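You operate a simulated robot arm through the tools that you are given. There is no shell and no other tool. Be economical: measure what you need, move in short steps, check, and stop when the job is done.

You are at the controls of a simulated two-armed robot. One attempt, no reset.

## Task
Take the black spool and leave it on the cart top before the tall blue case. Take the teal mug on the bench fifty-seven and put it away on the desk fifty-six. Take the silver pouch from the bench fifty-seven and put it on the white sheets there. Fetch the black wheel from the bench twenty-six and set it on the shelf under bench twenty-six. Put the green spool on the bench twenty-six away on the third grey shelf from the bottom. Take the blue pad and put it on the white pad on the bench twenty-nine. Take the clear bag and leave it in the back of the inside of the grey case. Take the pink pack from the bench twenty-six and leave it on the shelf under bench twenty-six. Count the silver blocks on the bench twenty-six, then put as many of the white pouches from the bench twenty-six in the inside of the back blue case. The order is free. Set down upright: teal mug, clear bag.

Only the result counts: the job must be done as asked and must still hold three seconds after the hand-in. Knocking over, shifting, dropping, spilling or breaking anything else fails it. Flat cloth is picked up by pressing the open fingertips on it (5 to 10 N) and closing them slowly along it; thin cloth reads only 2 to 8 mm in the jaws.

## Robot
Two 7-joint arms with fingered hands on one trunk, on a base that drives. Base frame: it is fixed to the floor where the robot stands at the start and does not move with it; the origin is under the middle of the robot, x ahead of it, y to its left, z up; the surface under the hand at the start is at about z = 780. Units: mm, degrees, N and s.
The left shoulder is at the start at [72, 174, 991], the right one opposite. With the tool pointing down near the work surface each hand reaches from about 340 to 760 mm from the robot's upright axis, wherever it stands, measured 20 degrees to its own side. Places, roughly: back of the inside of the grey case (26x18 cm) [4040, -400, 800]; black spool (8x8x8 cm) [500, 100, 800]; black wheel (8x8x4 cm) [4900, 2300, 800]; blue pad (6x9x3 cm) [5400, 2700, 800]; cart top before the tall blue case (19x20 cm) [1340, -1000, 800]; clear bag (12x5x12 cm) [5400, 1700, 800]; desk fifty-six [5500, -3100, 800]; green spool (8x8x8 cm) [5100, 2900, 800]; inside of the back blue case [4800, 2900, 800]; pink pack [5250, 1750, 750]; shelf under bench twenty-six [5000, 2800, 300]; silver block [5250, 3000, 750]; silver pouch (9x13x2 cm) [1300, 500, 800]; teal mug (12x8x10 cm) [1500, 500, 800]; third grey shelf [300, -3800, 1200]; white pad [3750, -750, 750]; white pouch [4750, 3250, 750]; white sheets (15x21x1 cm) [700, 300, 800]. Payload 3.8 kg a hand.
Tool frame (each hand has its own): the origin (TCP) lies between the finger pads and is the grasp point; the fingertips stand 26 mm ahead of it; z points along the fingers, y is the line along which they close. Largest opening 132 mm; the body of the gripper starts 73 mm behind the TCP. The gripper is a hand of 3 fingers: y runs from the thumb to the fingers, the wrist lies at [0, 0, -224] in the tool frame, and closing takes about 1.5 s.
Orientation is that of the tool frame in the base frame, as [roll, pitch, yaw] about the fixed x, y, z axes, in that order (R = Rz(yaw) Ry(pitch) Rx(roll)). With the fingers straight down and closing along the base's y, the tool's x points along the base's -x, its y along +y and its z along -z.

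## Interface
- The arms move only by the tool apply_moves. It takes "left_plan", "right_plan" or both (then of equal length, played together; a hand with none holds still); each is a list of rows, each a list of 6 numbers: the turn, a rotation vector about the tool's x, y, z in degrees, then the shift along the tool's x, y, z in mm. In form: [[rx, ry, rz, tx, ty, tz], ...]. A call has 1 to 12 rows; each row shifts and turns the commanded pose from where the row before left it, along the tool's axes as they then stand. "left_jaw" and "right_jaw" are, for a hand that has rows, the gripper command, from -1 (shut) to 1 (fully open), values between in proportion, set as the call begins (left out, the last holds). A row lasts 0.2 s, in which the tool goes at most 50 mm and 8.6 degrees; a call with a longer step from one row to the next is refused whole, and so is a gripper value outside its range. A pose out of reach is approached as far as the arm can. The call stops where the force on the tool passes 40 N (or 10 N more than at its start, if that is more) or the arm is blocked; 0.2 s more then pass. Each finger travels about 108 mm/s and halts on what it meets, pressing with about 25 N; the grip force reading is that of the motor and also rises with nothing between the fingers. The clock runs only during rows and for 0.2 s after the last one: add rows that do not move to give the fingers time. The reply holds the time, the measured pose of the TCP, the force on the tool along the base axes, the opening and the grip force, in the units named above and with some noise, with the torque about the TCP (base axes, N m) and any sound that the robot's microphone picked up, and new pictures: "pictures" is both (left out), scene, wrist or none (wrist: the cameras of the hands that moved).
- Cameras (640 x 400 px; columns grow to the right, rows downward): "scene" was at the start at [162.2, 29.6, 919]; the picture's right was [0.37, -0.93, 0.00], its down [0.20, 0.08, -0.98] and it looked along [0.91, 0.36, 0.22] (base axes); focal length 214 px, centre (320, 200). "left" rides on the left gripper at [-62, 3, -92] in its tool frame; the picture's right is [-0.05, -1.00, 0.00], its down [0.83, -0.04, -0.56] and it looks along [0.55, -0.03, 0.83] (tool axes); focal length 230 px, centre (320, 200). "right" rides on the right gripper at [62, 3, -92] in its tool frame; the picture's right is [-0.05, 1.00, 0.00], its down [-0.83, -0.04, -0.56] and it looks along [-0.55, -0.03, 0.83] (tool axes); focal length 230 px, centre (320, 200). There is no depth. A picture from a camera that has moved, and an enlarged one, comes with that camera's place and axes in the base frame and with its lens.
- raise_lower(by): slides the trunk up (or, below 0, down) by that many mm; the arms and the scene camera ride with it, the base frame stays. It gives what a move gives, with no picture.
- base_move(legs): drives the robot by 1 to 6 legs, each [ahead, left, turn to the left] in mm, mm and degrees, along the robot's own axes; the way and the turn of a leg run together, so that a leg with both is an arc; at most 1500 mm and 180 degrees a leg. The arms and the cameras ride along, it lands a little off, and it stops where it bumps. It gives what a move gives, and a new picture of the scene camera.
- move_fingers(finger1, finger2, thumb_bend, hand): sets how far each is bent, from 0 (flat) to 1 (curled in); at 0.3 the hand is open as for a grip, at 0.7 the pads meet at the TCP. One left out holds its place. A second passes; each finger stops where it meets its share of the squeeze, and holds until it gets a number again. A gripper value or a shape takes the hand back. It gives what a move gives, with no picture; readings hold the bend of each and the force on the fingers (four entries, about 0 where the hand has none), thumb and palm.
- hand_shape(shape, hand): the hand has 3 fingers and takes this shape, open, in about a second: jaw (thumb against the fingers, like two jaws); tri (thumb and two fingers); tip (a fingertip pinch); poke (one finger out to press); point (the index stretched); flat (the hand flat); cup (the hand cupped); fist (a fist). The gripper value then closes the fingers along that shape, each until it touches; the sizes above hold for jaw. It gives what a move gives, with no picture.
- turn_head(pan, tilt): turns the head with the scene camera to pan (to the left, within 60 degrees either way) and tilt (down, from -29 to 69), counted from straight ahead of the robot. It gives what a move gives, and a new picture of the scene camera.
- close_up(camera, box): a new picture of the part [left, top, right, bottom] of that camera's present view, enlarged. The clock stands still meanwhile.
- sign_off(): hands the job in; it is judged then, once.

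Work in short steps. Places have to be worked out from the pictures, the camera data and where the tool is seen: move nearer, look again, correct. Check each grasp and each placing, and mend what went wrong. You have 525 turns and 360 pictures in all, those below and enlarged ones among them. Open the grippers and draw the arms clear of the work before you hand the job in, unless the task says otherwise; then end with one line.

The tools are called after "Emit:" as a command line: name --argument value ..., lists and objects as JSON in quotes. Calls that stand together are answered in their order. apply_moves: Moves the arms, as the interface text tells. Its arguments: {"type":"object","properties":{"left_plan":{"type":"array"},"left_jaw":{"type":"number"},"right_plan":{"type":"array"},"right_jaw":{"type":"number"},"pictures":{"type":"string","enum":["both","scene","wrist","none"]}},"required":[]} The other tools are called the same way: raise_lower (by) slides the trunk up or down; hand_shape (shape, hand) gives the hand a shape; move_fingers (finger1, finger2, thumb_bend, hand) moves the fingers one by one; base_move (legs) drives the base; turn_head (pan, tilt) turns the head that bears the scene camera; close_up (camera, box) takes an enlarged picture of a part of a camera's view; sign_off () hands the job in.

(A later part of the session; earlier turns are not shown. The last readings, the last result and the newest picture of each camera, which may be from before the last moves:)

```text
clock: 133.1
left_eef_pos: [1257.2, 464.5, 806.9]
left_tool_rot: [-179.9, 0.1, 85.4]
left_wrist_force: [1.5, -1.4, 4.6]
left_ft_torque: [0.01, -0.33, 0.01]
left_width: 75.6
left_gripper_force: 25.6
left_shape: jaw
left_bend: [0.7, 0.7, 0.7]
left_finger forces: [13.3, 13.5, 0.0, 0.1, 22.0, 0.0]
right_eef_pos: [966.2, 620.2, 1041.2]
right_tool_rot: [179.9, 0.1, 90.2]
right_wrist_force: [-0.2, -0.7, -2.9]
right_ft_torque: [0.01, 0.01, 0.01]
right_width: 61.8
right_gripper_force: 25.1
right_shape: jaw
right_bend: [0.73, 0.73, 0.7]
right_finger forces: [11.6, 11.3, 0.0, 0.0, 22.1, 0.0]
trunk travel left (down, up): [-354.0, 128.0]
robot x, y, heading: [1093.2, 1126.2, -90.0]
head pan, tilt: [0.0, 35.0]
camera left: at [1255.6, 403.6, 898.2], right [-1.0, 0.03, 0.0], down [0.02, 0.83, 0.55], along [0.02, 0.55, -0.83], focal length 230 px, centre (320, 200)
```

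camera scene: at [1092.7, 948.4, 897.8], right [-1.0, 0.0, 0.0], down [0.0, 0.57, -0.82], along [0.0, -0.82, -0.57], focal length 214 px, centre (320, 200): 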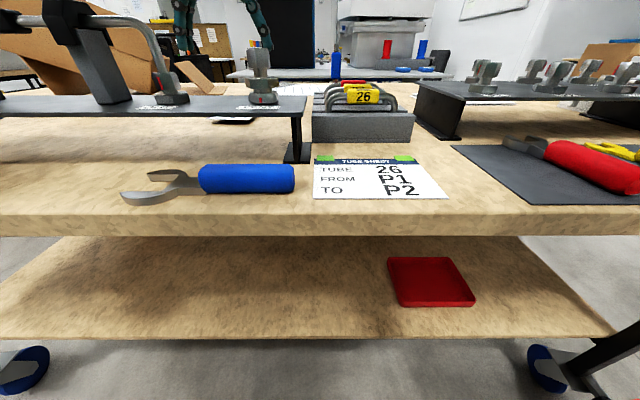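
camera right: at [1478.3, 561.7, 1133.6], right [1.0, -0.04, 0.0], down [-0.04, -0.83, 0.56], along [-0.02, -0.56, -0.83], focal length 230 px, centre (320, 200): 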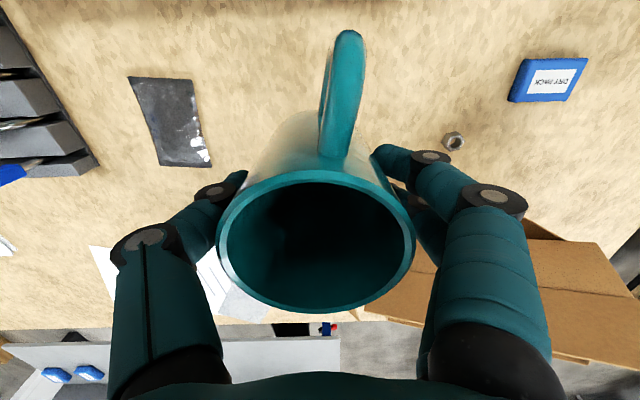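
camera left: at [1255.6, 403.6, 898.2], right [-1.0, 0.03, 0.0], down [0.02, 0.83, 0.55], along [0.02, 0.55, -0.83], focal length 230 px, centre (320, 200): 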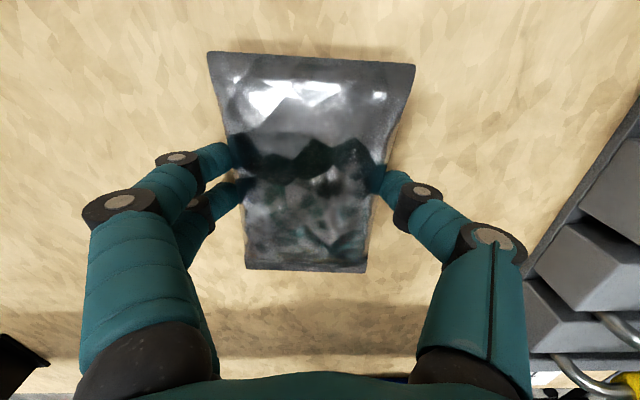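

Gripped at 76 mm. I lift it slowly.

Emit:
apply_moves --left_plan '[[0, 0, 0, 0, 0, -15], [0, 0, 0, 0, 0, -25], [0, 0, 0, 0, 0, -40], [0, 0, 0, 0, 0, -45], [0, 0, 0, 0, 0, -45], [0, 0, 0, 0, 0, -45], [0, 0, 0, 0, 0, -30]]' --pictures "wrist"

```text
clock: 134.7
left_eef_pos: [1258.4, 466.9, 1052.4]
left_tool_rot: [-179.9, 0.1, 85.4]
left_wrist_force: [0.6, 0.0, -0.9]
left_ft_torque: [0.01, 0.01, 0.0]
left_width: 75.3
left_gripper_force: 24.9
left_shape: jaw
left_bend: [0.7, 0.7, 0.7]
left_finger forces: [12.0, 11.9, 0.1, 0.1, 24.0, 0.0]
right_eef_pos: [966.5, 621.3, 1041.9]
right_tool_rot: [179.9, 0.1, 90.3]
right_wrist_force: [1.0, -0.1, -2.7]
right_ft_torque: [0.0, -0.04, 0.02]
right_width: 61.5
right_gripper_force: 24.7
right_shape: jaw
right_bend: [0.73, 0.73, 0.7]
right_finger forces: [11.5, 11.4, 0.0, 0.0, 22.1, 0.0]
trunk travel left (down, up): [-354.0, 128.0]
robot x, y, heading: [1091.8, 1128.2, -90.6]
head pan, tilt: [0.0, 35.0]
camera left: at [1255.7, 404.9, 1143.9], right [-1.0, 0.03, 0.0], down [0.02, 0.83, 0.56], along [0.02, 0.56, -0.83], focal length 230 px, centre (320, 200)
```

left: 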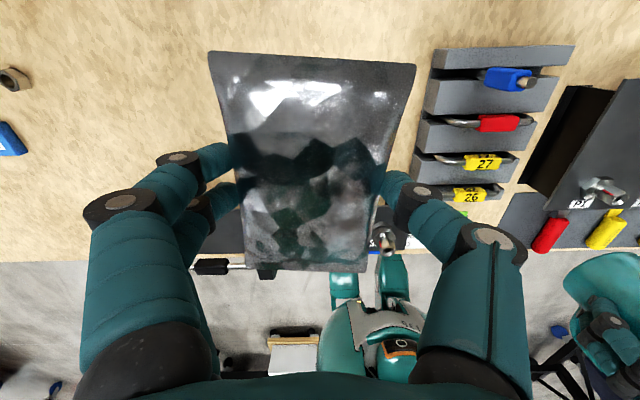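

The pouch is held flat. I draw it back and look to the right (−x) to plan the way to the sheets at the bench's near end.

Emit:
apply_moves --left_plan '[[0, 0, 0, 45, 0, 0], [0, 0, 0, 45, 0, 0], [0, 0, 0, 45, 0, 0]]' --pictures "none"

Emit:
base_move --legs '[[-150, 0, 0], [0, 0, -60]]'

Emit:
turn_head --pan -10 --tilt 15

```text
clock: 135.5
left_eef_pos: [1270.7, 602.4, 1052.4]
left_tool_rot: [180.0, 0.1, 85.5]
left_wrist_force: [-0.1, 0.2, -0.8]
left_ft_torque: [-0.01, -0.01, 0.05]
left_width: 75.7
left_gripper_force: 25.1
left_shape: jaw
left_bend: [0.7, 0.7, 0.7]
left_finger forces: [11.9, 12.0, 0.0, 0.0, 23.9, 0.1]
right_eef_pos: [967.3, 620.8, 1041.7]
right_tool_rot: [179.9, 0.1, 90.2]
right_wrist_force: [0.4, -0.5, -1.8]
right_ft_torque: [0.0, -0.01, -0.05]
right_width: 61.8
right_gripper_force: 24.9
right_shape: jaw
right_bend: [0.73, 0.73, 0.7]
right_finger forces: [11.5, 11.3, 0.1, 0.0, 22.1, 0.0]
trunk travel left (down, up): [-354.0, 128.0]
robot x, y, heading: [1093.0, 1130.2, -90.5]
head pan, tilt: [0.0, 35.0]
```

```text
clock: 139.6
left_eef_pos: [718.9, 866.9, 1051.2]
left_tool_rot: [179.9, 0.0, 24.7]
left_wrist_force: [0.4, -0.5, -0.6]
left_ft_torque: [0.03, 0.02, 0.02]
left_width: 75.4
left_gripper_force: 25.1
left_shape: jaw
left_bend: [0.7, 0.7, 0.7]
left_finger forces: [11.9, 11.8, 0.1, 0.1, 23.9, 0.0]
right_eef_pos: [588.3, 1139.9, 1040.8]
right_tool_rot: [179.9, 0.0, 29.5]
right_wrist_force: [1.2, 0.0, -4.1]
right_ft_torque: [0.01, 0.02, -0.02]
right_width: 61.6
right_gripper_force: 24.9
right_shape: jaw
right_bend: [0.73, 0.73, 0.7]
right_finger forces: [11.6, 11.5, 0.1, 0.0, 22.1, 0.0]
trunk travel left (down, up): [-354.0, 128.0]
robot x, y, heading: [1096.1, 1279.8, -150.8]
head pan, tilt: [0.0, 35.0]
camera scene: at [936.0, 1189.9, 897.9], right [-0.49, 0.87, 0.0], down [0.5, 0.28, -0.82], along [-0.71, -0.4, -0.57], focal length 214 px, centre (320, 200)
```

scene: 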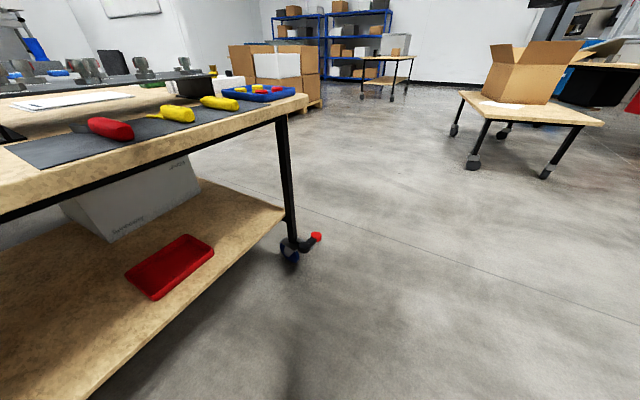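

```text
clock: 140.4
left_eef_pos: [717.9, 867.1, 1050.9]
left_tool_rot: [-180.0, 0.0, 24.8]
left_wrist_force: [0.0, 0.5, -0.1]
left_ft_torque: [-0.02, 0.01, 0.01]
left_width: 75.1
left_gripper_force: 24.6
left_shape: jaw
left_bend: [0.7, 0.7, 0.7]
left_finger forces: [11.9, 12.0, 0.0, 0.1, 23.9, 0.1]
right_eef_pos: [587.2, 1139.9, 1042.2]
right_tool_rot: [179.9, 0.0, 29.4]
right_wrist_force: [0.1, 0.0, -2.3]
right_ft_torque: [-0.01, 0.0, 0.02]
right_width: 61.7
right_gripper_force: 24.8
right_shape: jaw
right_bend: [0.73, 0.73, 0.7]
right_finger forces: [11.6, 11.5, 0.0, 0.0, 22.1, 0.0]
trunk travel left (down, up): [-354.0, 128.0]
robot x, y, heading: [1092.3, 1280.1, -150.7]
head pan, tilt: [-10.0, 15.0]
camera scene: at [924.7, 1202.1, 929.8], right [-0.33, 0.94, 0.0], down [0.25, 0.09, -0.97], along [-0.91, -0.32, -0.26], focal length 214 px, centre (320, 200)
```

scene: 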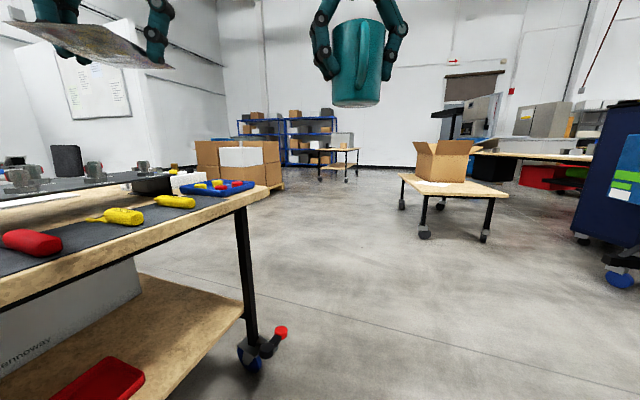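

The way is clear. I drive round the corner to the bench's near end and face +x.

Emit:
base_move --legs '[[1090, -611, 0], [0, 0, 150.7], [0, -1120, 0]]'

Emit:
turn_head --pan 10 --tilt 25

```text
clock: 162.8
left_eef_pos: [448.0, 364.2, 1051.5]
left_tool_rot: [180.0, 0.0, -179.7]
left_wrist_force: [-0.2, 0.3, -0.6]
left_ft_torque: [-0.02, -0.02, 0.01]
left_width: 75.5
left_gripper_force: 24.9
left_shape: jaw
left_bend: [0.7, 0.7, 0.7]
left_finger forces: [11.7, 11.9, 0.0, 0.1, 23.4, 0.0]
right_eef_pos: [453.4, 63.7, 1041.2]
right_tool_rot: [179.9, 0.1, -175.0]
right_wrist_force: [0.1, -0.6, -2.7]
right_ft_torque: [0.02, -0.02, -0.02]
right_width: 61.3
right_gripper_force: 25.1
right_shape: jaw
right_bend: [0.73, 0.73, 0.7]
right_finger forces: [11.3, 12.0, 0.1, 0.1, 22.0, 0.0]
trunk travel left (down, up): [-354.0, 128.0]
robot x, y, heading: [-64.0, 148.9, 4.6]
head pan, tilt: [-10.0, 15.0]
camera scene: at [119.4, 145.1, 929.9], right [-0.09, -1.0, 0.0], down [-0.26, 0.02, -0.97], along [0.96, -0.09, -0.26], focal length 214 px, centre (320, 200)
```

scene: 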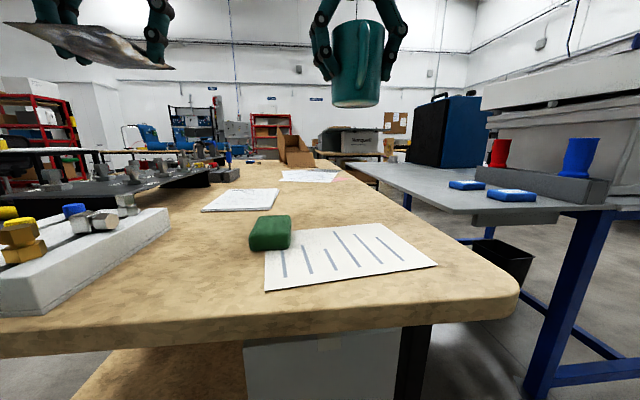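

```text
clock: 163.7
left_eef_pos: [447.1, 364.8, 1050.0]
left_tool_rot: [-179.9, 0.0, -179.8]
left_wrist_force: [0.0, -0.6, -0.2]
left_ft_torque: [-0.01, -0.01, 0.02]
left_width: 75.1
left_gripper_force: 25.0
left_shape: jaw
left_bend: [0.7, 0.7, 0.7]
left_finger forces: [11.7, 11.7, 0.0, 0.0, 23.6, 0.0]
right_eef_pos: [453.0, 63.4, 1041.3]
right_tool_rot: [179.8, 0.0, -174.9]
right_wrist_force: [0.1, 0.5, -2.9]
right_ft_torque: [-0.02, -0.02, 0.0]
right_width: 61.6
right_gripper_force: 25.2
right_shape: jaw
right_bend: [0.73, 0.73, 0.7]
right_finger forces: [11.3, 12.1, 0.0, 0.0, 22.1, 0.1]
trunk travel left (down, up): [-354.0, 128.0]
robot x, y, heading: [-69.6, 150.8, 4.8]
head pan, tilt: [10.0, 25.0]
camera scene: at [115.5, 177.1, 913.7], right [0.25, -0.97, 0.0], down [-0.41, -0.11, -0.91], along [0.88, 0.23, -0.42], focal length 214 px, centre (320, 200)
```

scene: 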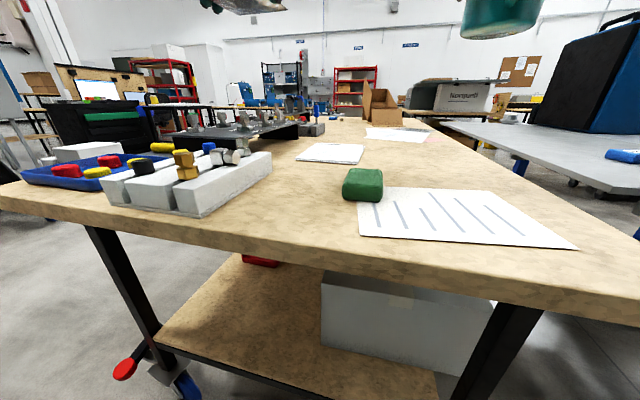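

The sheets lie about x 588..802, y 218..365 (centre ≈(695, 292)). I drive 75 mm ahead and move the left hand with the pouch over them.

Emit:
base_move --legs '[[75, 0, -4.6]]'

Emit:
apply_moves --left_plan '[[0, 0, 0, -44, -15, 0], [0, 0, 0, -44, -15, 0], [0, 0, 0, -40, -15, 0], [0, 0, 0, -20, -15, 30], [0, 0, 0, 0, 0, 45]]' --pictures "both"

```text
clock: 164.7
left_eef_pos: [538.8, 327.2, 1051.2]
left_tool_rot: [-180.0, -0.1, 175.6]
left_wrist_force: [-0.6, -0.6, -0.4]
left_ft_torque: [0.0, 0.03, -0.03]
left_width: 75.1
left_gripper_force: 24.9
left_shape: jaw
left_bend: [0.7, 0.7, 0.7]
left_finger forces: [11.7, 11.9, 0.1, 0.0, 23.6, 0.1]
right_eef_pos: [520.1, 25.2, 1041.6]
right_tool_rot: [179.9, -0.1, -179.6]
right_wrist_force: [0.4, 0.7, -2.7]
right_ft_torque: [0.03, -0.01, 0.0]
right_width: 61.5
right_gripper_force: 24.8
right_shape: jaw
right_bend: [0.73, 0.73, 0.7]
right_finger forces: [11.4, 12.0, 0.1, 0.0, 22.2, 0.0]
trunk travel left (down, up): [-354.0, 128.0]
robot x, y, heading: [10.9, 147.4, 0.3]
head pan, tilt: [10.0, 25.0]
camera scene: at [191.8, 165.6, 913.5], right [0.18, -0.98, 0.0], down [-0.42, -0.07, -0.91], along [0.89, 0.16, -0.42], focal length 214 px, centre (320, 200)
```

scene: 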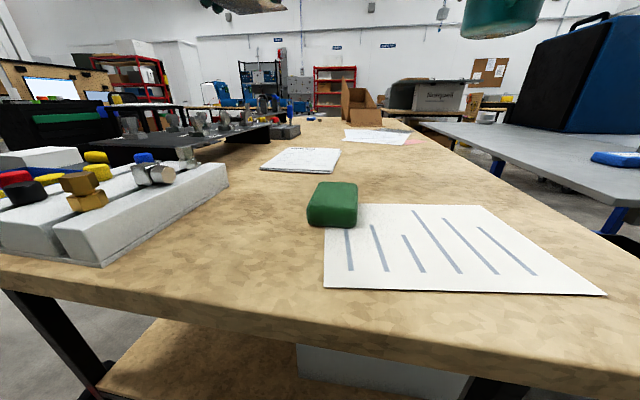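

```text
clock: 165.9
left_eef_pos: [681.3, 258.6, 973.3]
left_tool_rot: [-179.9, 0.0, 175.7]
left_wrist_force: [0.2, 1.1, 0.7]
left_ft_torque: [-0.03, 0.0, 0.01]
left_width: 75.0
left_gripper_force: 24.9
left_shape: jaw
left_bend: [0.7, 0.7, 0.7]
left_finger forces: [11.7, 11.9, 0.1, 0.0, 23.6, 0.0]
right_eef_pos: [520.1, 25.5, 1042.3]
right_tool_rot: [179.9, 0.1, -179.6]
right_wrist_force: [0.6, 0.7, -3.8]
right_ft_torque: [-0.04, -0.01, 0.0]
right_width: 61.5
right_gripper_force: 24.5
right_shape: jaw
right_bend: [0.73, 0.73, 0.7]
right_finger forces: [11.4, 12.1, 0.0, 0.0, 22.0, 0.1]
trunk travel left (down, up): [-354.0, 128.0]
robot x, y, heading: [7.9, 150.2, -0.3]
head pan, tilt: [10.0, 25.0]
camera scene: at [191.6, 166.6, 913.5], right [0.18, -0.98, 0.0], down [-0.42, -0.07, -0.91], along [0.89, 0.16, -0.42], focal length 214 px, centre (320, 200)
camera left: at [742.8, 257.1, 1064.9], right [-0.02, -1.0, 0.0], down [-0.83, 0.02, 0.56], along [-0.55, 0.01, -0.83], focal length 230 px, centre (320, 200)
```

scene: 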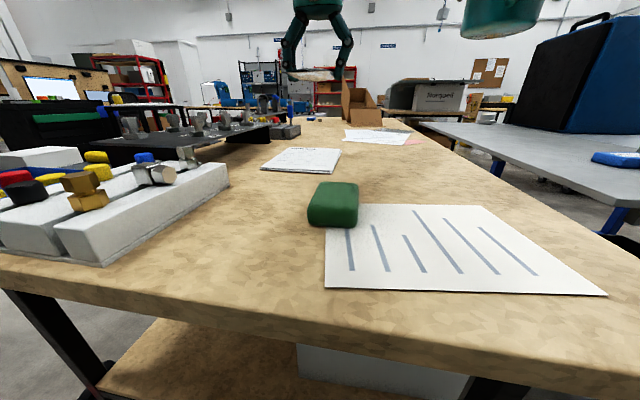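
left: 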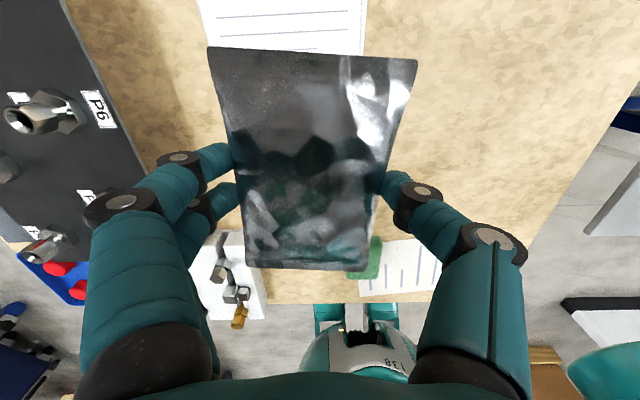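

Sheets' centre ≈(683, 290). I shift +31 mm in y and lower onto them.

Emit:
apply_moves --left_plan '[[0, 0, 0, 0, 31, 0], [0, 0, 0, 0, 0, 45], [0, 0, 0, 0, 0, 45], [0, 0, 0, 0, 0, 40], [0, 0, 0, 0, 0, 15]]' --pictures "both"

```text
clock: 167.1
left_eef_pos: [684.0, 286.7, 831.6]
left_tool_rot: [180.0, 0.0, 175.7]
left_wrist_force: [0.3, 0.5, -0.7]
left_ft_torque: [0.01, -0.03, -0.02]
left_width: 75.3
left_gripper_force: 25.0
left_shape: jaw
left_bend: [0.7, 0.7, 0.7]
left_finger forces: [11.8, 11.9, 0.0, 0.0, 23.6, 0.0]
right_eef_pos: [518.8, 25.2, 1042.1]
right_tool_rot: [179.8, 0.1, -179.7]
right_wrist_force: [-0.2, -0.7, -2.2]
right_ft_torque: [-0.02, 0.01, 0.01]
right_width: 61.4
right_gripper_force: 24.3
right_shape: jaw
right_bend: [0.73, 0.73, 0.7]
right_finger forces: [11.4, 12.0, 0.1, 0.0, 22.0, 0.0]
trunk travel left (down, up): [-354.0, 128.0]
robot x, y, heading: [8.3, 151.9, 0.4]
head pan, tilt: [10.0, 25.0]
camera scene: at [191.2, 165.7, 913.7], right [0.18, -0.98, 0.0], down [-0.42, -0.07, -0.91], along [0.89, 0.16, -0.42], focal length 214 px, centre (320, 200)
camera left: at [744.5, 285.0, 923.4], right [-0.02, -1.0, 0.0], down [-0.83, 0.02, 0.56], along [-0.55, 0.01, -0.83], focal length 230 px, centre (320, 200)
```

scene: 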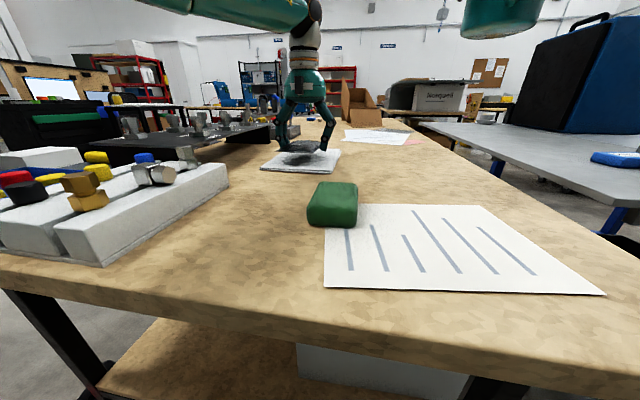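
left: 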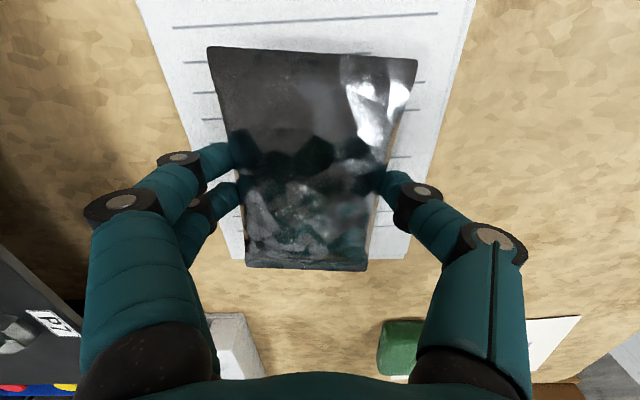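

The pouch is too near the sheets' near edge; I shift 28 mm ahead and lower to contact.

Emit:
apply_moves --left_plan '[[0, 0, 0, -28, 3, 0], [0, 0, 0, 0, 0, 8], [0, 0, 0, 0, 0, 5], [0, 0, 0, 0, 0, 0]]' --pictures "wrist"

```text
clock: 168.1
left_eef_pos: [709.8, 288.1, 819.5]
left_tool_rot: [-179.9, 0.1, 175.6]
left_wrist_force: [-0.1, 0.3, 0.4]
left_ft_torque: [0.0, 0.0, 0.01]
left_width: 75.2
left_gripper_force: 25.0
left_shape: jaw
left_bend: [0.7, 0.7, 0.7]
left_finger forces: [11.8, 11.9, 0.0, 0.0, 23.6, 0.0]
right_eef_pos: [519.3, 25.2, 1041.3]
right_tool_rot: [179.9, 0.0, -179.5]
right_wrist_force: [-0.2, -0.1, -2.3]
right_ft_torque: [0.01, 0.0, -0.03]
right_width: 61.4
right_gripper_force: 24.9
right_shape: jaw
right_bend: [0.73, 0.73, 0.7]
right_finger forces: [11.4, 12.1, 0.1, 0.0, 22.0, 0.0]
trunk travel left (down, up): [-354.0, 128.0]
robot x, y, heading: [11.7, 152.1, 0.1]
head pan, tilt: [10.0, 25.0]
camera left: at [772.1, 286.3, 911.1], right [-0.02, -1.0, 0.0], down [-0.83, 0.02, 0.55], along [-0.55, 0.01, -0.83], focal length 230 px, centre (320, 200)
```

left: 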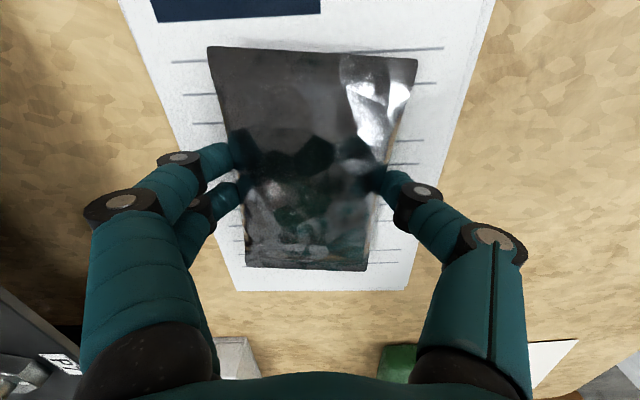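

Well inside the sheets. Lower 3 mm, open, and rise.

Emit:
apply_moves --left_plan '[[0, 0, 0, 0, 0, 3], [0, 0, 0, 0, 0, 0]]' --pictures "none"

Emit:
apply_moves --left_plan '[[0, 0, 0, 0, 0, 0], [0, 0, 0, 0, 0, 0], [0, 0, 0, 0, 0, 0], [0, 0, 0, 0, 0, -15], [0, 0, 0, 0, 0, -40], [0, 0, 0, 0, 0, -45], [0, 0, 0, 0, 0, -45], [0, 0, 0, 0, 0, -45], [0, 0, 0, 0, 0, -45]]' --left_jaw 0.8 --pictures "both"

```text
clock: 168.7
left_eef_pos: [711.7, 287.8, 816.5]
left_tool_rot: [-179.9, 0.1, 175.7]
left_wrist_force: [0.9, -0.1, -1.5]
left_ft_torque: [0.01, 0.0, 0.01]
left_width: 75.2
left_gripper_force: 24.3
left_shape: jaw
left_bend: [0.7, 0.7, 0.7]
left_finger forces: [11.8, 11.9, 0.1, 0.0, 23.6, 0.0]
right_eef_pos: [518.6, 24.2, 1042.5]
right_tool_rot: [179.9, 0.0, -179.6]
right_wrist_force: [0.1, 0.1, -3.3]
right_ft_torque: [0.01, -0.02, 0.0]
right_width: 61.3
right_gripper_force: 25.4
right_shape: jaw
right_bend: [0.73, 0.73, 0.7]
right_finger forces: [11.4, 12.0, 0.0, 0.0, 22.1, 0.1]
trunk travel left (down, up): [-354.0, 128.0]
robot x, y, heading: [4.6, 149.9, -0.0]
head pan, tilt: [10.0, 25.0]
```

```text
clock: 170.7
left_eef_pos: [680.0, 293.3, 1051.6]
left_tool_rot: [-180.0, 0.1, 175.6]
left_wrist_force: [0.3, -0.7, -0.1]
left_ft_torque: [0.0, -0.01, -0.02]
left_width: 118.6
left_gripper_force: 0.0
left_shape: jaw
left_bend: [0.48, 0.48, 0.44]
left_finger forces: [0.1, 0.0, 0.0, 0.0, 0.0, 0.0]
left hand out of reach, approached as far as the arm can: row 7, 8, 9
right_eef_pos: [518.3, 25.9, 1041.6]
right_tool_rot: [179.9, 0.2, -179.8]
right_wrist_force: [0.1, -0.2, -3.5]
right_ft_torque: [0.01, -0.02, -0.02]
right_width: 61.4
right_gripper_force: 25.4
right_shape: jaw
right_bend: [0.73, 0.73, 0.7]
right_finger forces: [11.4, 12.0, 0.0, 0.1, 22.0, 0.0]
trunk travel left (down, up): [-354.0, 128.0]
robot x, y, heading: [10.3, 150.3, 0.2]
head pan, tilt: [10.0, 25.0]
camera scene: at [190.6, 165.4, 913.8], right [0.18, -0.98, 0.0], down [-0.42, -0.07, -0.91], along [0.89, 0.16, -0.42], focal length 214 px, centre (320, 200)
camera left: at [740.9, 291.7, 1143.5], right [-0.02, -1.0, 0.0], down [-0.83, 0.02, 0.55], along [-0.55, 0.01, -0.83], focal length 230 px, centre (320, 200)
```

scene: 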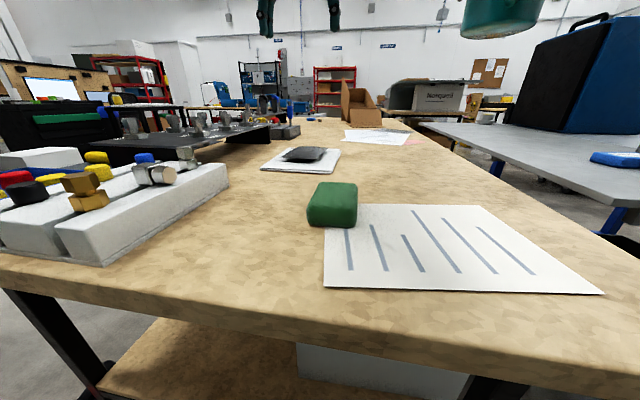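
left: 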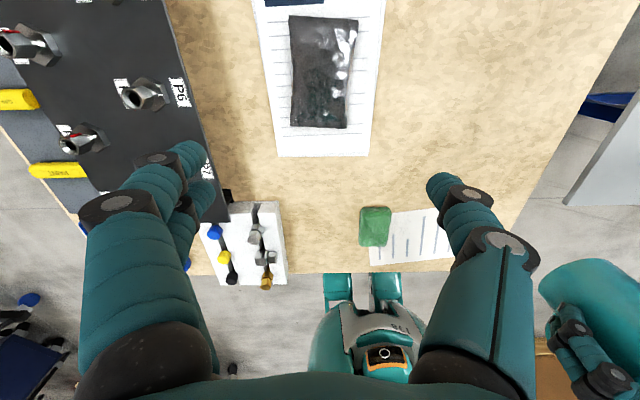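

The pouch lies on the white sheets. Now the mug: I retract the left hand and drive around the cart toward desk 56.

Emit:
apply_moves --left_plan '[[0, 0, 0, 45, 0, 0], [0, 0, 0, 45, 0, 0], [0, 0, 0, 45, 0, 0], [0, 0, 0, 45, 0, 0]]' --pictures "none"

Emit:
base_move --legs '[[-260, 0, 0], [0, -1150, 0], [0, -1050, 0], [1500, 0, 0], [700, 0, 0]]'

Emit:
turn_head --pan -20 --tilt 10

```text
clock: 171.7
left_eef_pos: [502.6, 306.8, 1048.8]
left_tool_rot: [-180.0, 0.1, 175.8]
left_wrist_force: [-1.1, 0.5, -0.1]
left_ft_torque: [0.01, -0.03, 0.01]
left_width: 118.7
left_gripper_force: 0.1
left_shape: jaw
left_bend: [0.48, 0.48, 0.44]
left_finger forces: [0.0, 0.0, 0.0, 0.0, 0.0, 0.0]
right_eef_pos: [517.2, 25.1, 1042.9]
right_tool_rot: [179.8, 0.2, -179.6]
right_wrist_force: [0.0, 0.1, -2.9]
right_ft_torque: [-0.02, 0.03, 0.0]
right_width: 61.3
right_gripper_force: 24.7
right_shape: jaw
right_bend: [0.73, 0.73, 0.7]
right_finger forces: [11.4, 12.1, 0.1, 0.0, 22.2, 0.1]
trunk travel left (down, up): [-354.0, 128.0]
robot x, y, heading: [4.6, 147.5, 0.1]
head pan, tilt: [10.0, 25.0]
```

```text
clock: 203.1
left_eef_pos: [2460.1, -1894.4, 1049.9]
left_tool_rot: [180.0, 0.0, 175.2]
left_wrist_force: [0.0, -0.7, 0.1]
left_ft_torque: [0.01, -0.02, 0.0]
left_width: 118.5
left_gripper_force: 0.1
left_shape: jaw
left_bend: [0.48, 0.48, 0.44]
left_finger forces: [0.1, 0.1, 0.0, 0.1, 0.0, 0.0]
right_eef_pos: [2471.9, -2176.0, 1043.5]
right_tool_rot: [179.9, 0.0, 179.8]
right_wrist_force: [0.0, 0.9, -3.0]
right_ft_torque: [0.0, 0.01, 0.0]
right_width: 61.5
right_gripper_force: 25.2
right_shape: jaw
right_bend: [0.73, 0.73, 0.7]
right_finger forces: [11.3, 12.1, 0.0, 0.1, 22.1, 0.0]
trunk travel left (down, up): [-354.0, 128.0]
robot x, y, heading: [1965.9, -2044.3, -0.3]
head pan, tilt: [10.0, 25.0]
camera scene: at [2146.1, -2032.7, 913.6], right [0.17, -0.99, 0.0], down [-0.42, -0.07, -0.91], along [0.89, 0.15, -0.42], focal length 214 px, centre (320, 200)
```

scene: 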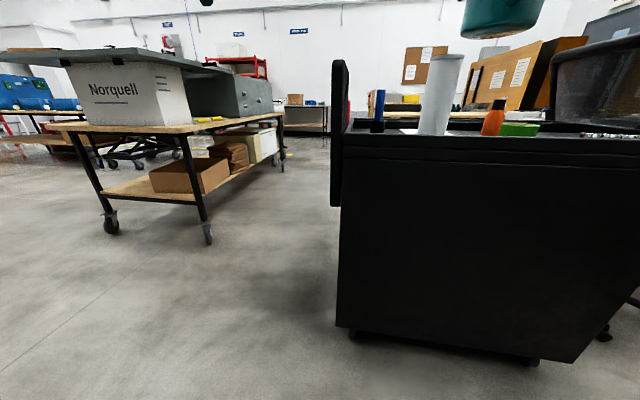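

```text
clock: 204.1
left_eef_pos: [2459.2, -1894.2, 1049.8]
left_tool_rot: [-179.9, 0.0, 175.1]
left_wrist_force: [-0.7, -0.6, -0.8]
left_ft_torque: [-0.02, 0.01, 0.0]
left_width: 118.8
left_gripper_force: 0.0
left_shape: jaw
left_bend: [0.48, 0.48, 0.44]
left_finger forces: [0.1, 0.1, 0.1, 0.0, 0.0, 0.0]
right_eef_pos: [2472.4, -2176.5, 1042.5]
right_tool_rot: [180.0, 0.0, 179.8]
right_wrist_force: [-0.3, -1.1, -2.9]
right_ft_torque: [-0.02, 0.02, -0.01]
right_width: 61.5
right_gripper_force: 24.9
right_shape: jaw
right_bend: [0.73, 0.73, 0.7]
right_finger forces: [11.4, 12.0, 0.0, 0.0, 22.1, 0.0]
trunk travel left (down, up): [-354.0, 128.0]
robot x, y, heading: [1963.2, -2045.8, -0.5]
head pan, tilt: [-20.0, 10.0]
camera scene: at [2142.2, -2080.3, 938.0], right [-0.35, -0.94, 0.0], down [-0.16, 0.06, -0.98], along [0.92, -0.34, -0.17], focal length 214 px, centre (320, 200)
```

scene: 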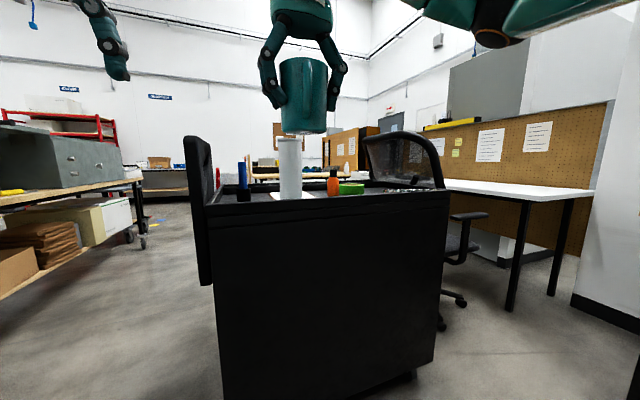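

A cabinet with chairs stands ahead; a lane at y≈−1500 leads between it and bench 29. I take that lane.

Emit:
base_move --legs '[[0, 530, 0.5], [1500, 0, 0]]'

Emit:
turn_head --pan -30 --tilt 10

```text
clock: 216.4
left_eef_pos: [3983.3, -1409.2, 1050.1]
left_tool_rot: [179.9, 0.1, 173.2]
left_wrist_force: [0.2, -0.8, -0.3]
left_ft_torque: [0.04, -0.01, -0.01]
left_width: 118.4
left_gripper_force: 0.0
left_shape: jaw
left_bend: [0.48, 0.48, 0.44]
left_finger forces: [0.0, 0.1, 0.0, 0.0, 0.1, 0.0]
right_eef_pos: [3986.0, -1690.3, 1042.0]
right_tool_rot: [179.9, -0.1, 178.0]
right_wrist_force: [0.9, 0.0, -2.4]
right_ft_torque: [0.01, 0.0, 0.02]
right_width: 61.2
right_gripper_force: 25.0
right_shape: jaw
right_bend: [0.73, 0.73, 0.7]
right_finger forces: [11.9, 12.5, 0.0, 0.0, 22.6, 0.1]
trunk travel left (down, up): [-354.0, 128.0]
robot x, y, heading: [3485.6, -1542.4, -2.4]
head pan, tilt: [-20.0, 10.0]
camera scene: at [3659.4, -1582.4, 938.0], right [-0.38, -0.92, 0.0], down [-0.16, 0.07, -0.98], along [0.91, -0.37, -0.17], focal length 214 px, centre (320, 200)
```

scene: 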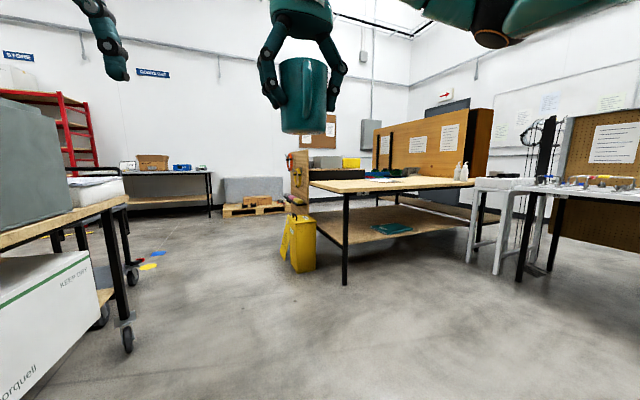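

```text
clock: 217.1
left_eef_pos: [3983.3, -1407.2, 1048.9]
left_tool_rot: [180.0, 0.0, 173.1]
left_wrist_force: [0.6, -0.2, -0.1]
left_ft_torque: [0.01, -0.02, 0.05]
left_width: 118.8
left_gripper_force: 0.1
left_shape: jaw
left_bend: [0.48, 0.48, 0.44]
left_finger forces: [0.0, 0.0, 0.0, 0.0, 0.0, 0.0]
right_eef_pos: [3987.2, -1689.1, 1041.5]
right_tool_rot: [179.9, 0.0, 178.0]
right_wrist_force: [0.5, -0.7, -3.1]
right_ft_torque: [0.01, 0.0, 0.02]
right_width: 61.1
right_gripper_force: 25.0
right_shape: jaw
right_bend: [0.73, 0.73, 0.7]
right_finger forces: [11.8, 12.6, 0.0, 0.0, 22.6, 0.0]
trunk travel left (down, up): [-354.0, 128.0]
robot x, y, heading: [3482.7, -1541.4, -2.3]
head pan, tilt: [-30.0, 10.0]
camera scene: at [3651.8, -1596.7, 938.0], right [-0.53, -0.85, 0.0], down [-0.15, 0.09, -0.98], along [0.83, -0.53, -0.17], focal length 214 px, centre (320, 200)
```

scene: 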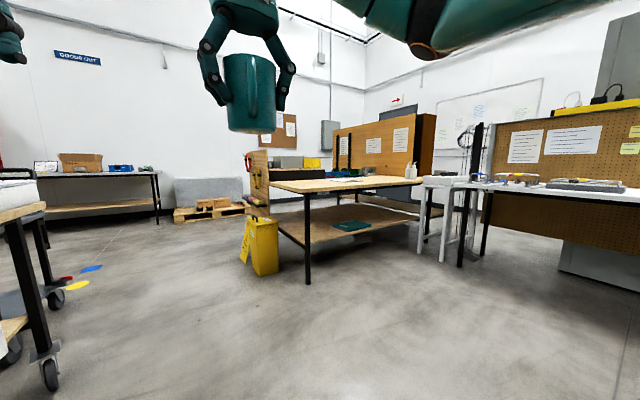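

The wooden desk (x≈4690..5800, y≈−2155..−3400) fits desk 56's place. I drive in front of it.

Emit:
base_move --legs '[[450, 0, 2.3], [0, -1150, 0]]'

Emit:
turn_head --pan 0 --tilt 12

```text
clock: 229.8
left_eef_pos: [4415.4, -2552.9, 1050.2]
left_tool_rot: [-179.9, -0.1, 174.6]
left_wrist_force: [0.1, -0.8, 0.6]
left_ft_torque: [-0.02, 0.0, 0.01]
left_width: 118.7
left_gripper_force: 0.1
left_shape: jaw
left_bend: [0.48, 0.48, 0.44]
left_finger forces: [0.0, 0.1, 0.0, 0.1, 0.0, 0.1]
right_eef_pos: [4426.0, -2835.5, 1039.8]
right_tool_rot: [179.9, 0.0, 179.3]
right_wrist_force: [-0.6, 0.1, -2.3]
right_ft_torque: [-0.04, 0.03, 0.02]
right_width: 61.4
right_gripper_force: 25.1
right_shape: jaw
right_bend: [0.73, 0.73, 0.7]
right_finger forces: [11.8, 12.5, 0.0, 0.0, 22.6, 0.0]
trunk travel left (down, up): [-354.0, 128.0]
robot x, y, heading: [3921.2, -2699.6, -1.0]
head pan, tilt: [-30.0, 10.0]
camera scene: at [4089.5, -2750.4, 938.0], right [-0.51, -0.86, 0.0], down [-0.15, 0.09, -0.98], along [0.84, -0.51, -0.17], focal length 214 px, centre (320, 200)
```

scene: 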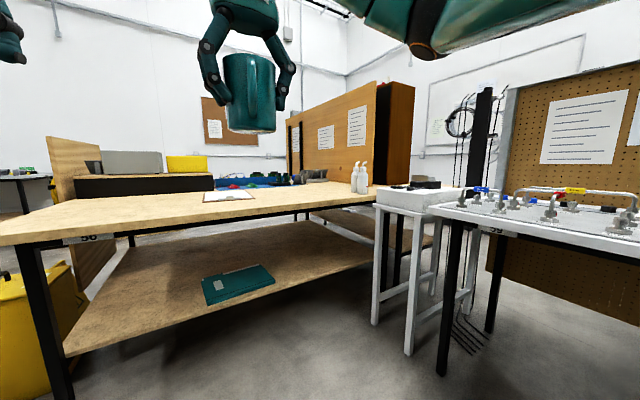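

```text
clock: 230.7
left_eef_pos: [4416.0, -2552.0, 1049.4]
left_tool_rot: [179.9, 0.0, 174.7]
left_wrist_force: [0.3, -0.5, -0.2]
left_ft_torque: [-0.02, 0.01, -0.01]
left_width: 118.8
left_gripper_force: 0.1
left_shape: jaw
left_bend: [0.48, 0.48, 0.44]
left_finger forces: [0.0, 0.0, 0.0, 0.0, 0.0, 0.0]
right_eef_pos: [4426.2, -2834.7, 1041.1]
right_tool_rot: [180.0, 0.1, 179.4]
right_wrist_force: [0.3, -0.1, -2.8]
right_ft_torque: [0.02, -0.01, -0.01]
right_width: 61.2
right_gripper_force: 24.9
right_shape: jaw
right_bend: [0.73, 0.73, 0.7]
right_finger forces: [11.8, 12.5, 0.1, 0.0, 22.6, 0.0]
trunk travel left (down, up): [-354.0, 128.0]
robot x, y, heading: [3915.9, -2699.8, -1.0]
head pan, tilt: [0.0, 12.0]
camera scene: at [4103.0, -2704.2, 934.8], right [-0.02, -1.0, 0.0], down [-0.21, 0.0, -0.98], along [0.98, -0.02, -0.21], focal length 214 px, centre (320, 200)
```

scene: 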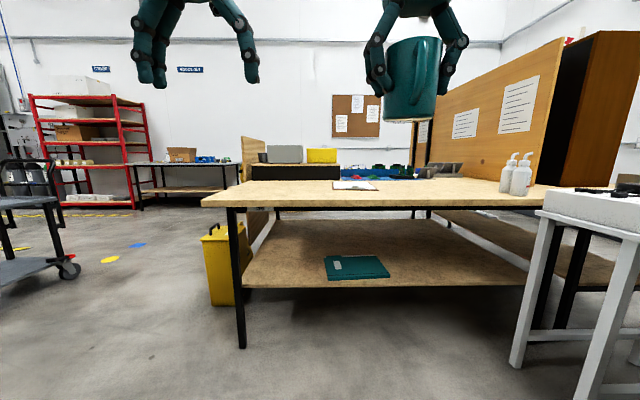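

The desk carries the label 56 and its front is free. I drive up to it.

Emit:
base_move --legs '[[440, 0, 1]]'

Emit:
turn_head --pan -5 --tilt 30

```text
clock: 233.4
left_eef_pos: [4856.2, -2542.8, 1049.8]
left_tool_rot: [180.0, -0.1, 175.9]
left_wrist_force: [0.3, 0.0, 0.2]
left_ft_torque: [0.01, 0.04, -0.03]
left_width: 118.6
left_gripper_force: 0.0
left_shape: jaw
left_bend: [0.48, 0.48, 0.44]
left_finger forces: [0.0, 0.0, 0.1, 0.1, 0.0, 0.0]
right_eef_pos: [4872.4, -2825.0, 1040.8]
right_tool_rot: [179.9, 0.0, -179.3]
right_wrist_force: [-0.6, -0.7, -2.7]
right_ft_torque: [0.02, 0.0, 0.0]
right_width: 61.3
right_gripper_force: 25.6
right_shape: jaw
right_bend: [0.73, 0.73, 0.7]
right_finger forces: [11.7, 12.5, 0.1, 0.0, 22.7, 0.1]
trunk travel left (down, up): [-354.0, 128.0]
robot x, y, heading: [4361.3, -2705.9, 0.4]
head pan, tilt: [0.0, 12.0]
camera scene: at [4546.8, -2702.2, 934.7], right [0.01, -1.0, 0.0], down [-0.21, 0.0, -0.98], along [0.98, 0.01, -0.21], focal length 214 px, centre (320, 200)
```

scene: 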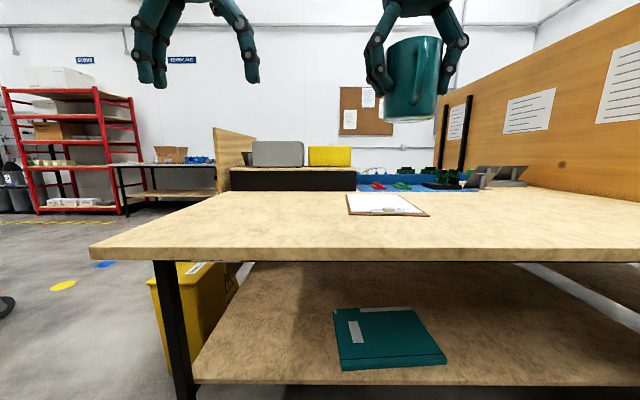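

```text
clock: 234.2
left_eef_pos: [4856.0, -2543.7, 1049.0]
left_tool_rot: [-179.9, -0.1, 175.9]
left_wrist_force: [0.8, -0.2, 0.1]
left_ft_torque: [-0.04, 0.01, -0.01]
left_width: 118.9
left_gripper_force: 0.0
left_shape: jaw
left_bend: [0.48, 0.48, 0.44]
left_finger forces: [0.0, 0.0, 0.0, 0.0, 0.0, 0.0]
right_eef_pos: [4872.0, -2825.1, 1041.1]
right_tool_rot: [179.9, 0.0, -179.3]
right_wrist_force: [0.1, 0.5, -2.6]
right_ft_torque: [-0.02, -0.01, 0.0]
right_width: 61.3
right_gripper_force: 25.5
right_shape: jaw
right_bend: [0.73, 0.73, 0.7]
right_finger forces: [11.9, 12.5, 0.1, 0.0, 22.6, 0.1]
trunk travel left (down, up): [-354.0, 128.0]
robot x, y, heading: [4360.7, -2701.3, 0.5]
head pan, tilt: [-5.0, 30.0]
camera scene: at [4543.3, -2710.1, 905.8], right [-0.08, -1.0, 0.0], down [-0.5, 0.04, -0.87], along [0.86, -0.07, -0.5], focal length 214 px, centre (320, 200)
```

scene: 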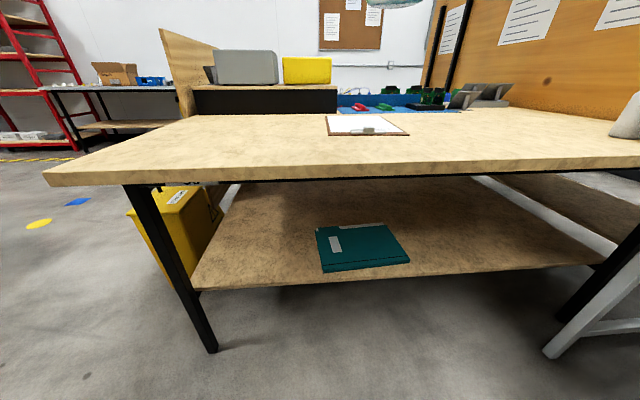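

I check the desk edge and height with the left wrist camera.

Emit:
apply_moves --left_plan '[[0, 0, 0, 0, 0, 0]]' --pictures "wrist"

Emit:
apply_moves --right_plan '[[0, 0, 0, 0, 0, 0]]' --pictures "wrist"

```text
clock: 234.6
left_eef_pos: [4856.3, -2545.2, 1049.9]
left_tool_rot: [-179.9, 0.0, 175.9]
left_wrist_force: [-0.2, 0.1, -0.3]
left_ft_torque: [0.02, 0.01, -0.02]
left_width: 118.7
left_gripper_force: 0.1
left_shape: jaw
left_bend: [0.48, 0.48, 0.44]
left_finger forces: [0.1, 0.0, 0.0, 0.0, 0.1, 0.0]
right_eef_pos: [4871.8, -2825.5, 1041.1]
right_tool_rot: [179.9, 0.1, -179.2]
right_wrist_force: [0.4, -0.1, -3.1]
right_ft_torque: [-0.01, -0.01, 0.03]
right_width: 61.1
right_gripper_force: 24.7
right_shape: jaw
right_bend: [0.73, 0.73, 0.7]
right_finger forces: [11.7, 12.5, 0.0, 0.0, 22.6, 0.0]
trunk travel left (down, up): [-354.0, 128.0]
robot x, y, heading: [4363.5, -2702.8, 0.4]
head pan, tilt: [-5.0, 30.0]
camera left: at [4916.9, -2544.7, 1141.2], right [-0.02, -1.0, 0.0], down [-0.83, 0.02, 0.55], along [-0.55, 0.01, -0.83], focal length 230 px, centre (320, 200)
```

left: 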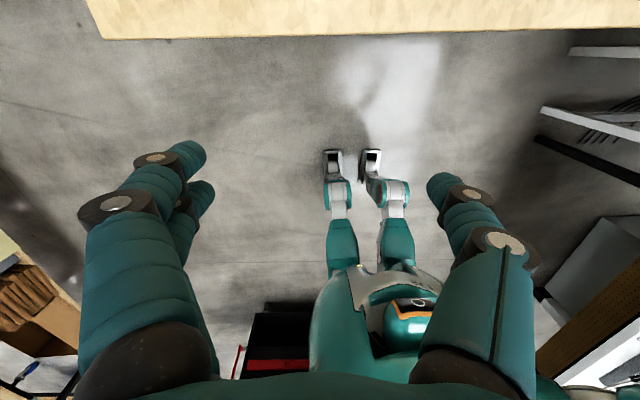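

```text
clock: 235.0
left_eef_pos: [4855.5, -2543.6, 1048.3]
left_tool_rot: [180.0, 0.1, 175.9]
left_wrist_force: [-0.1, 0.6, -0.1]
left_ft_torque: [0.0, -0.04, 0.0]
left_width: 118.7
left_gripper_force: 0.0
left_shape: jaw
left_bend: [0.48, 0.48, 0.44]
left_finger forces: [0.1, 0.1, 0.0, 0.0, 0.0, 0.0]
right_eef_pos: [4872.5, -2825.8, 1042.2]
right_tool_rot: [179.9, 0.1, -179.3]
right_wrist_force: [-0.1, 0.5, -2.7]
right_ft_torque: [0.03, -0.02, 0.01]
right_width: 61.2
right_gripper_force: 25.2
right_shape: jaw
right_bend: [0.73, 0.73, 0.7]
right_finger forces: [11.8, 12.5, 0.0, 0.0, 22.6, 0.0]
trunk travel left (down, up): [-354.0, 128.0]
robot x, y, heading: [4359.8, -2704.7, 0.3]
head pan, tilt: [-5.0, 30.0]
camera right: at [4810.0, -2823.8, 1133.1], right [0.04, 1.0, 0.0], down [0.83, -0.03, 0.56], along [0.56, -0.02, -0.83], focal length 230 px, centre (320, 200)
```

right: 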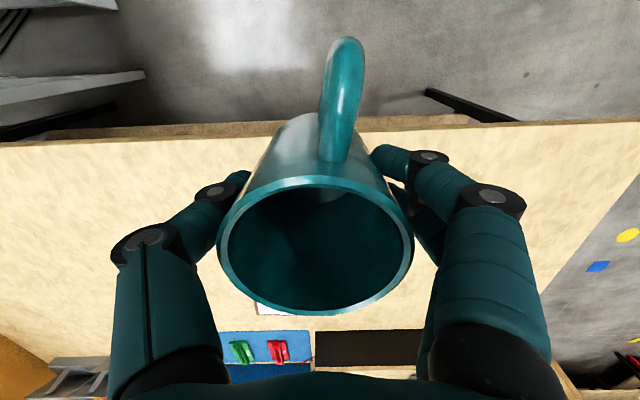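

The desk's edge is at x≈4926 and the clipboard lies at x 5105+, y −2780..−2990. I shift left 210 and ahead 235 to set the mug at about (5107, −2615).

Emit:
base_move --legs '[[0, 210, 0], [235, 0, 0]]'

Emit:
apply_moves --right_plan '[[0, 0, 0, 0, 0, 45], [0, 0, 0, 0, 0, 45]]' --pictures "both"

```text
clock: 238.9
left_eef_pos: [5088.3, -2329.4, 1048.6]
left_tool_rot: [-180.0, 0.0, 175.9]
left_wrist_force: [-0.6, 0.5, -0.8]
left_ft_torque: [-0.04, 0.0, 0.03]
left_width: 118.8
left_gripper_force: 0.1
left_shape: jaw
left_bend: [0.48, 0.48, 0.44]
left_finger forces: [0.0, 0.0, 0.0, 0.1, 0.0, 0.0]
right_eef_pos: [5104.3, -2612.1, 1042.3]
right_tool_rot: [179.9, 0.0, -179.4]
right_wrist_force: [-0.8, 0.1, -3.4]
right_ft_torque: [0.0, 0.01, 0.03]
right_width: 61.1
right_gripper_force: 24.9
right_shape: jaw
right_bend: [0.73, 0.73, 0.7]
right_finger forces: [11.7, 12.6, 0.1, 0.0, 22.6, 0.0]
trunk travel left (down, up): [-354.0, 128.0]
robot x, y, heading: [4593.4, -2485.9, 0.3]
head pan, tilt: [-5.0, 30.0]
camera scene: at [4774.6, -2495.3, 905.6], right [-0.08, -1.0, 0.0], down [-0.5, 0.04, -0.87], along [0.86, -0.07, -0.5], focal length 214 px, centre (320, 200)
```

scene: 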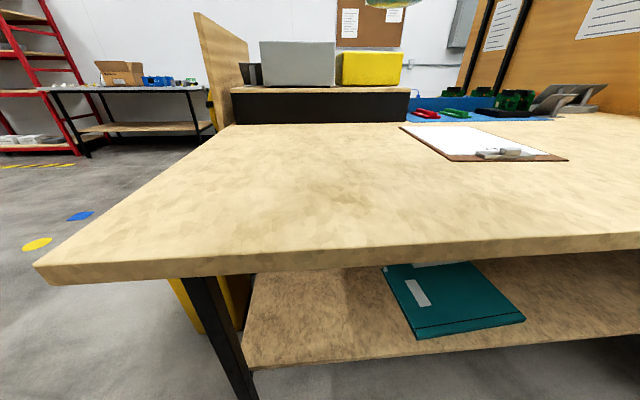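

```text
clock: 239.5
left_eef_pos: [5086.7, -2329.3, 1050.7]
left_tool_rot: [-179.9, 0.0, 175.9]
left_wrist_force: [-0.4, 0.5, -0.3]
left_ft_torque: [0.02, -0.02, 0.04]
left_width: 118.7
left_gripper_force: 0.0
left_shape: jaw
left_bend: [0.48, 0.48, 0.44]
left_finger forces: [0.0, 0.0, 0.0, 0.0, 0.0, 0.0]
right_eef_pos: [5103.4, -2611.2, 950.7]
right_tool_rot: [179.8, 0.2, -179.4]
right_wrist_force: [-0.5, -0.3, -3.7]
right_ft_torque: [0.0, 0.01, 0.0]
right_width: 60.9
right_gripper_force: 25.2
right_shape: jaw
right_bend: [0.73, 0.73, 0.7]
right_finger forces: [11.6, 12.5, 0.0, 0.1, 22.5, 0.1]
trunk travel left (down, up): [-354.0, 128.0]
robot x, y, heading: [4593.3, -2486.5, 0.3]
head pan, tilt: [-5.0, 30.0]
camera scene: at [4774.5, -2495.5, 905.6], right [-0.08, -1.0, 0.0], down [-0.5, 0.04, -0.87], along [0.86, -0.07, -0.5], focal length 214 px, centre (320, 200)
camera right: at [5041.0, -2609.6, 1042.1], right [0.04, 1.0, 0.0], down [0.83, -0.04, 0.56], along [0.56, -0.02, -0.83], focal length 230 px, centre (320, 200)
```

scene: 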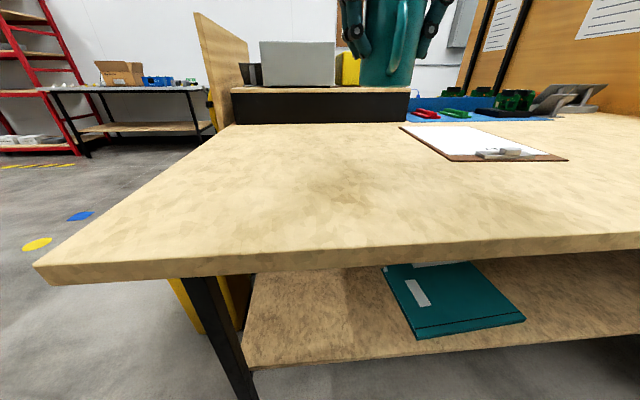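
right: 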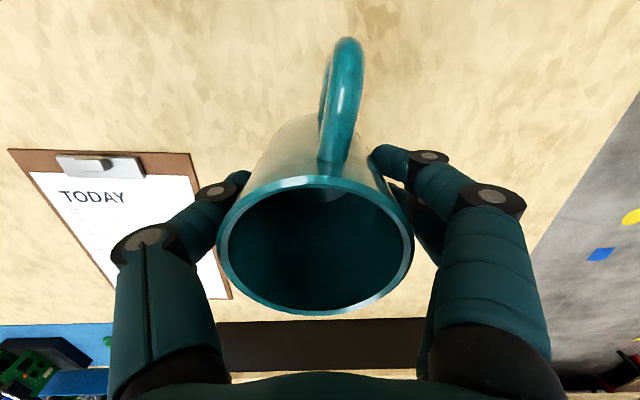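

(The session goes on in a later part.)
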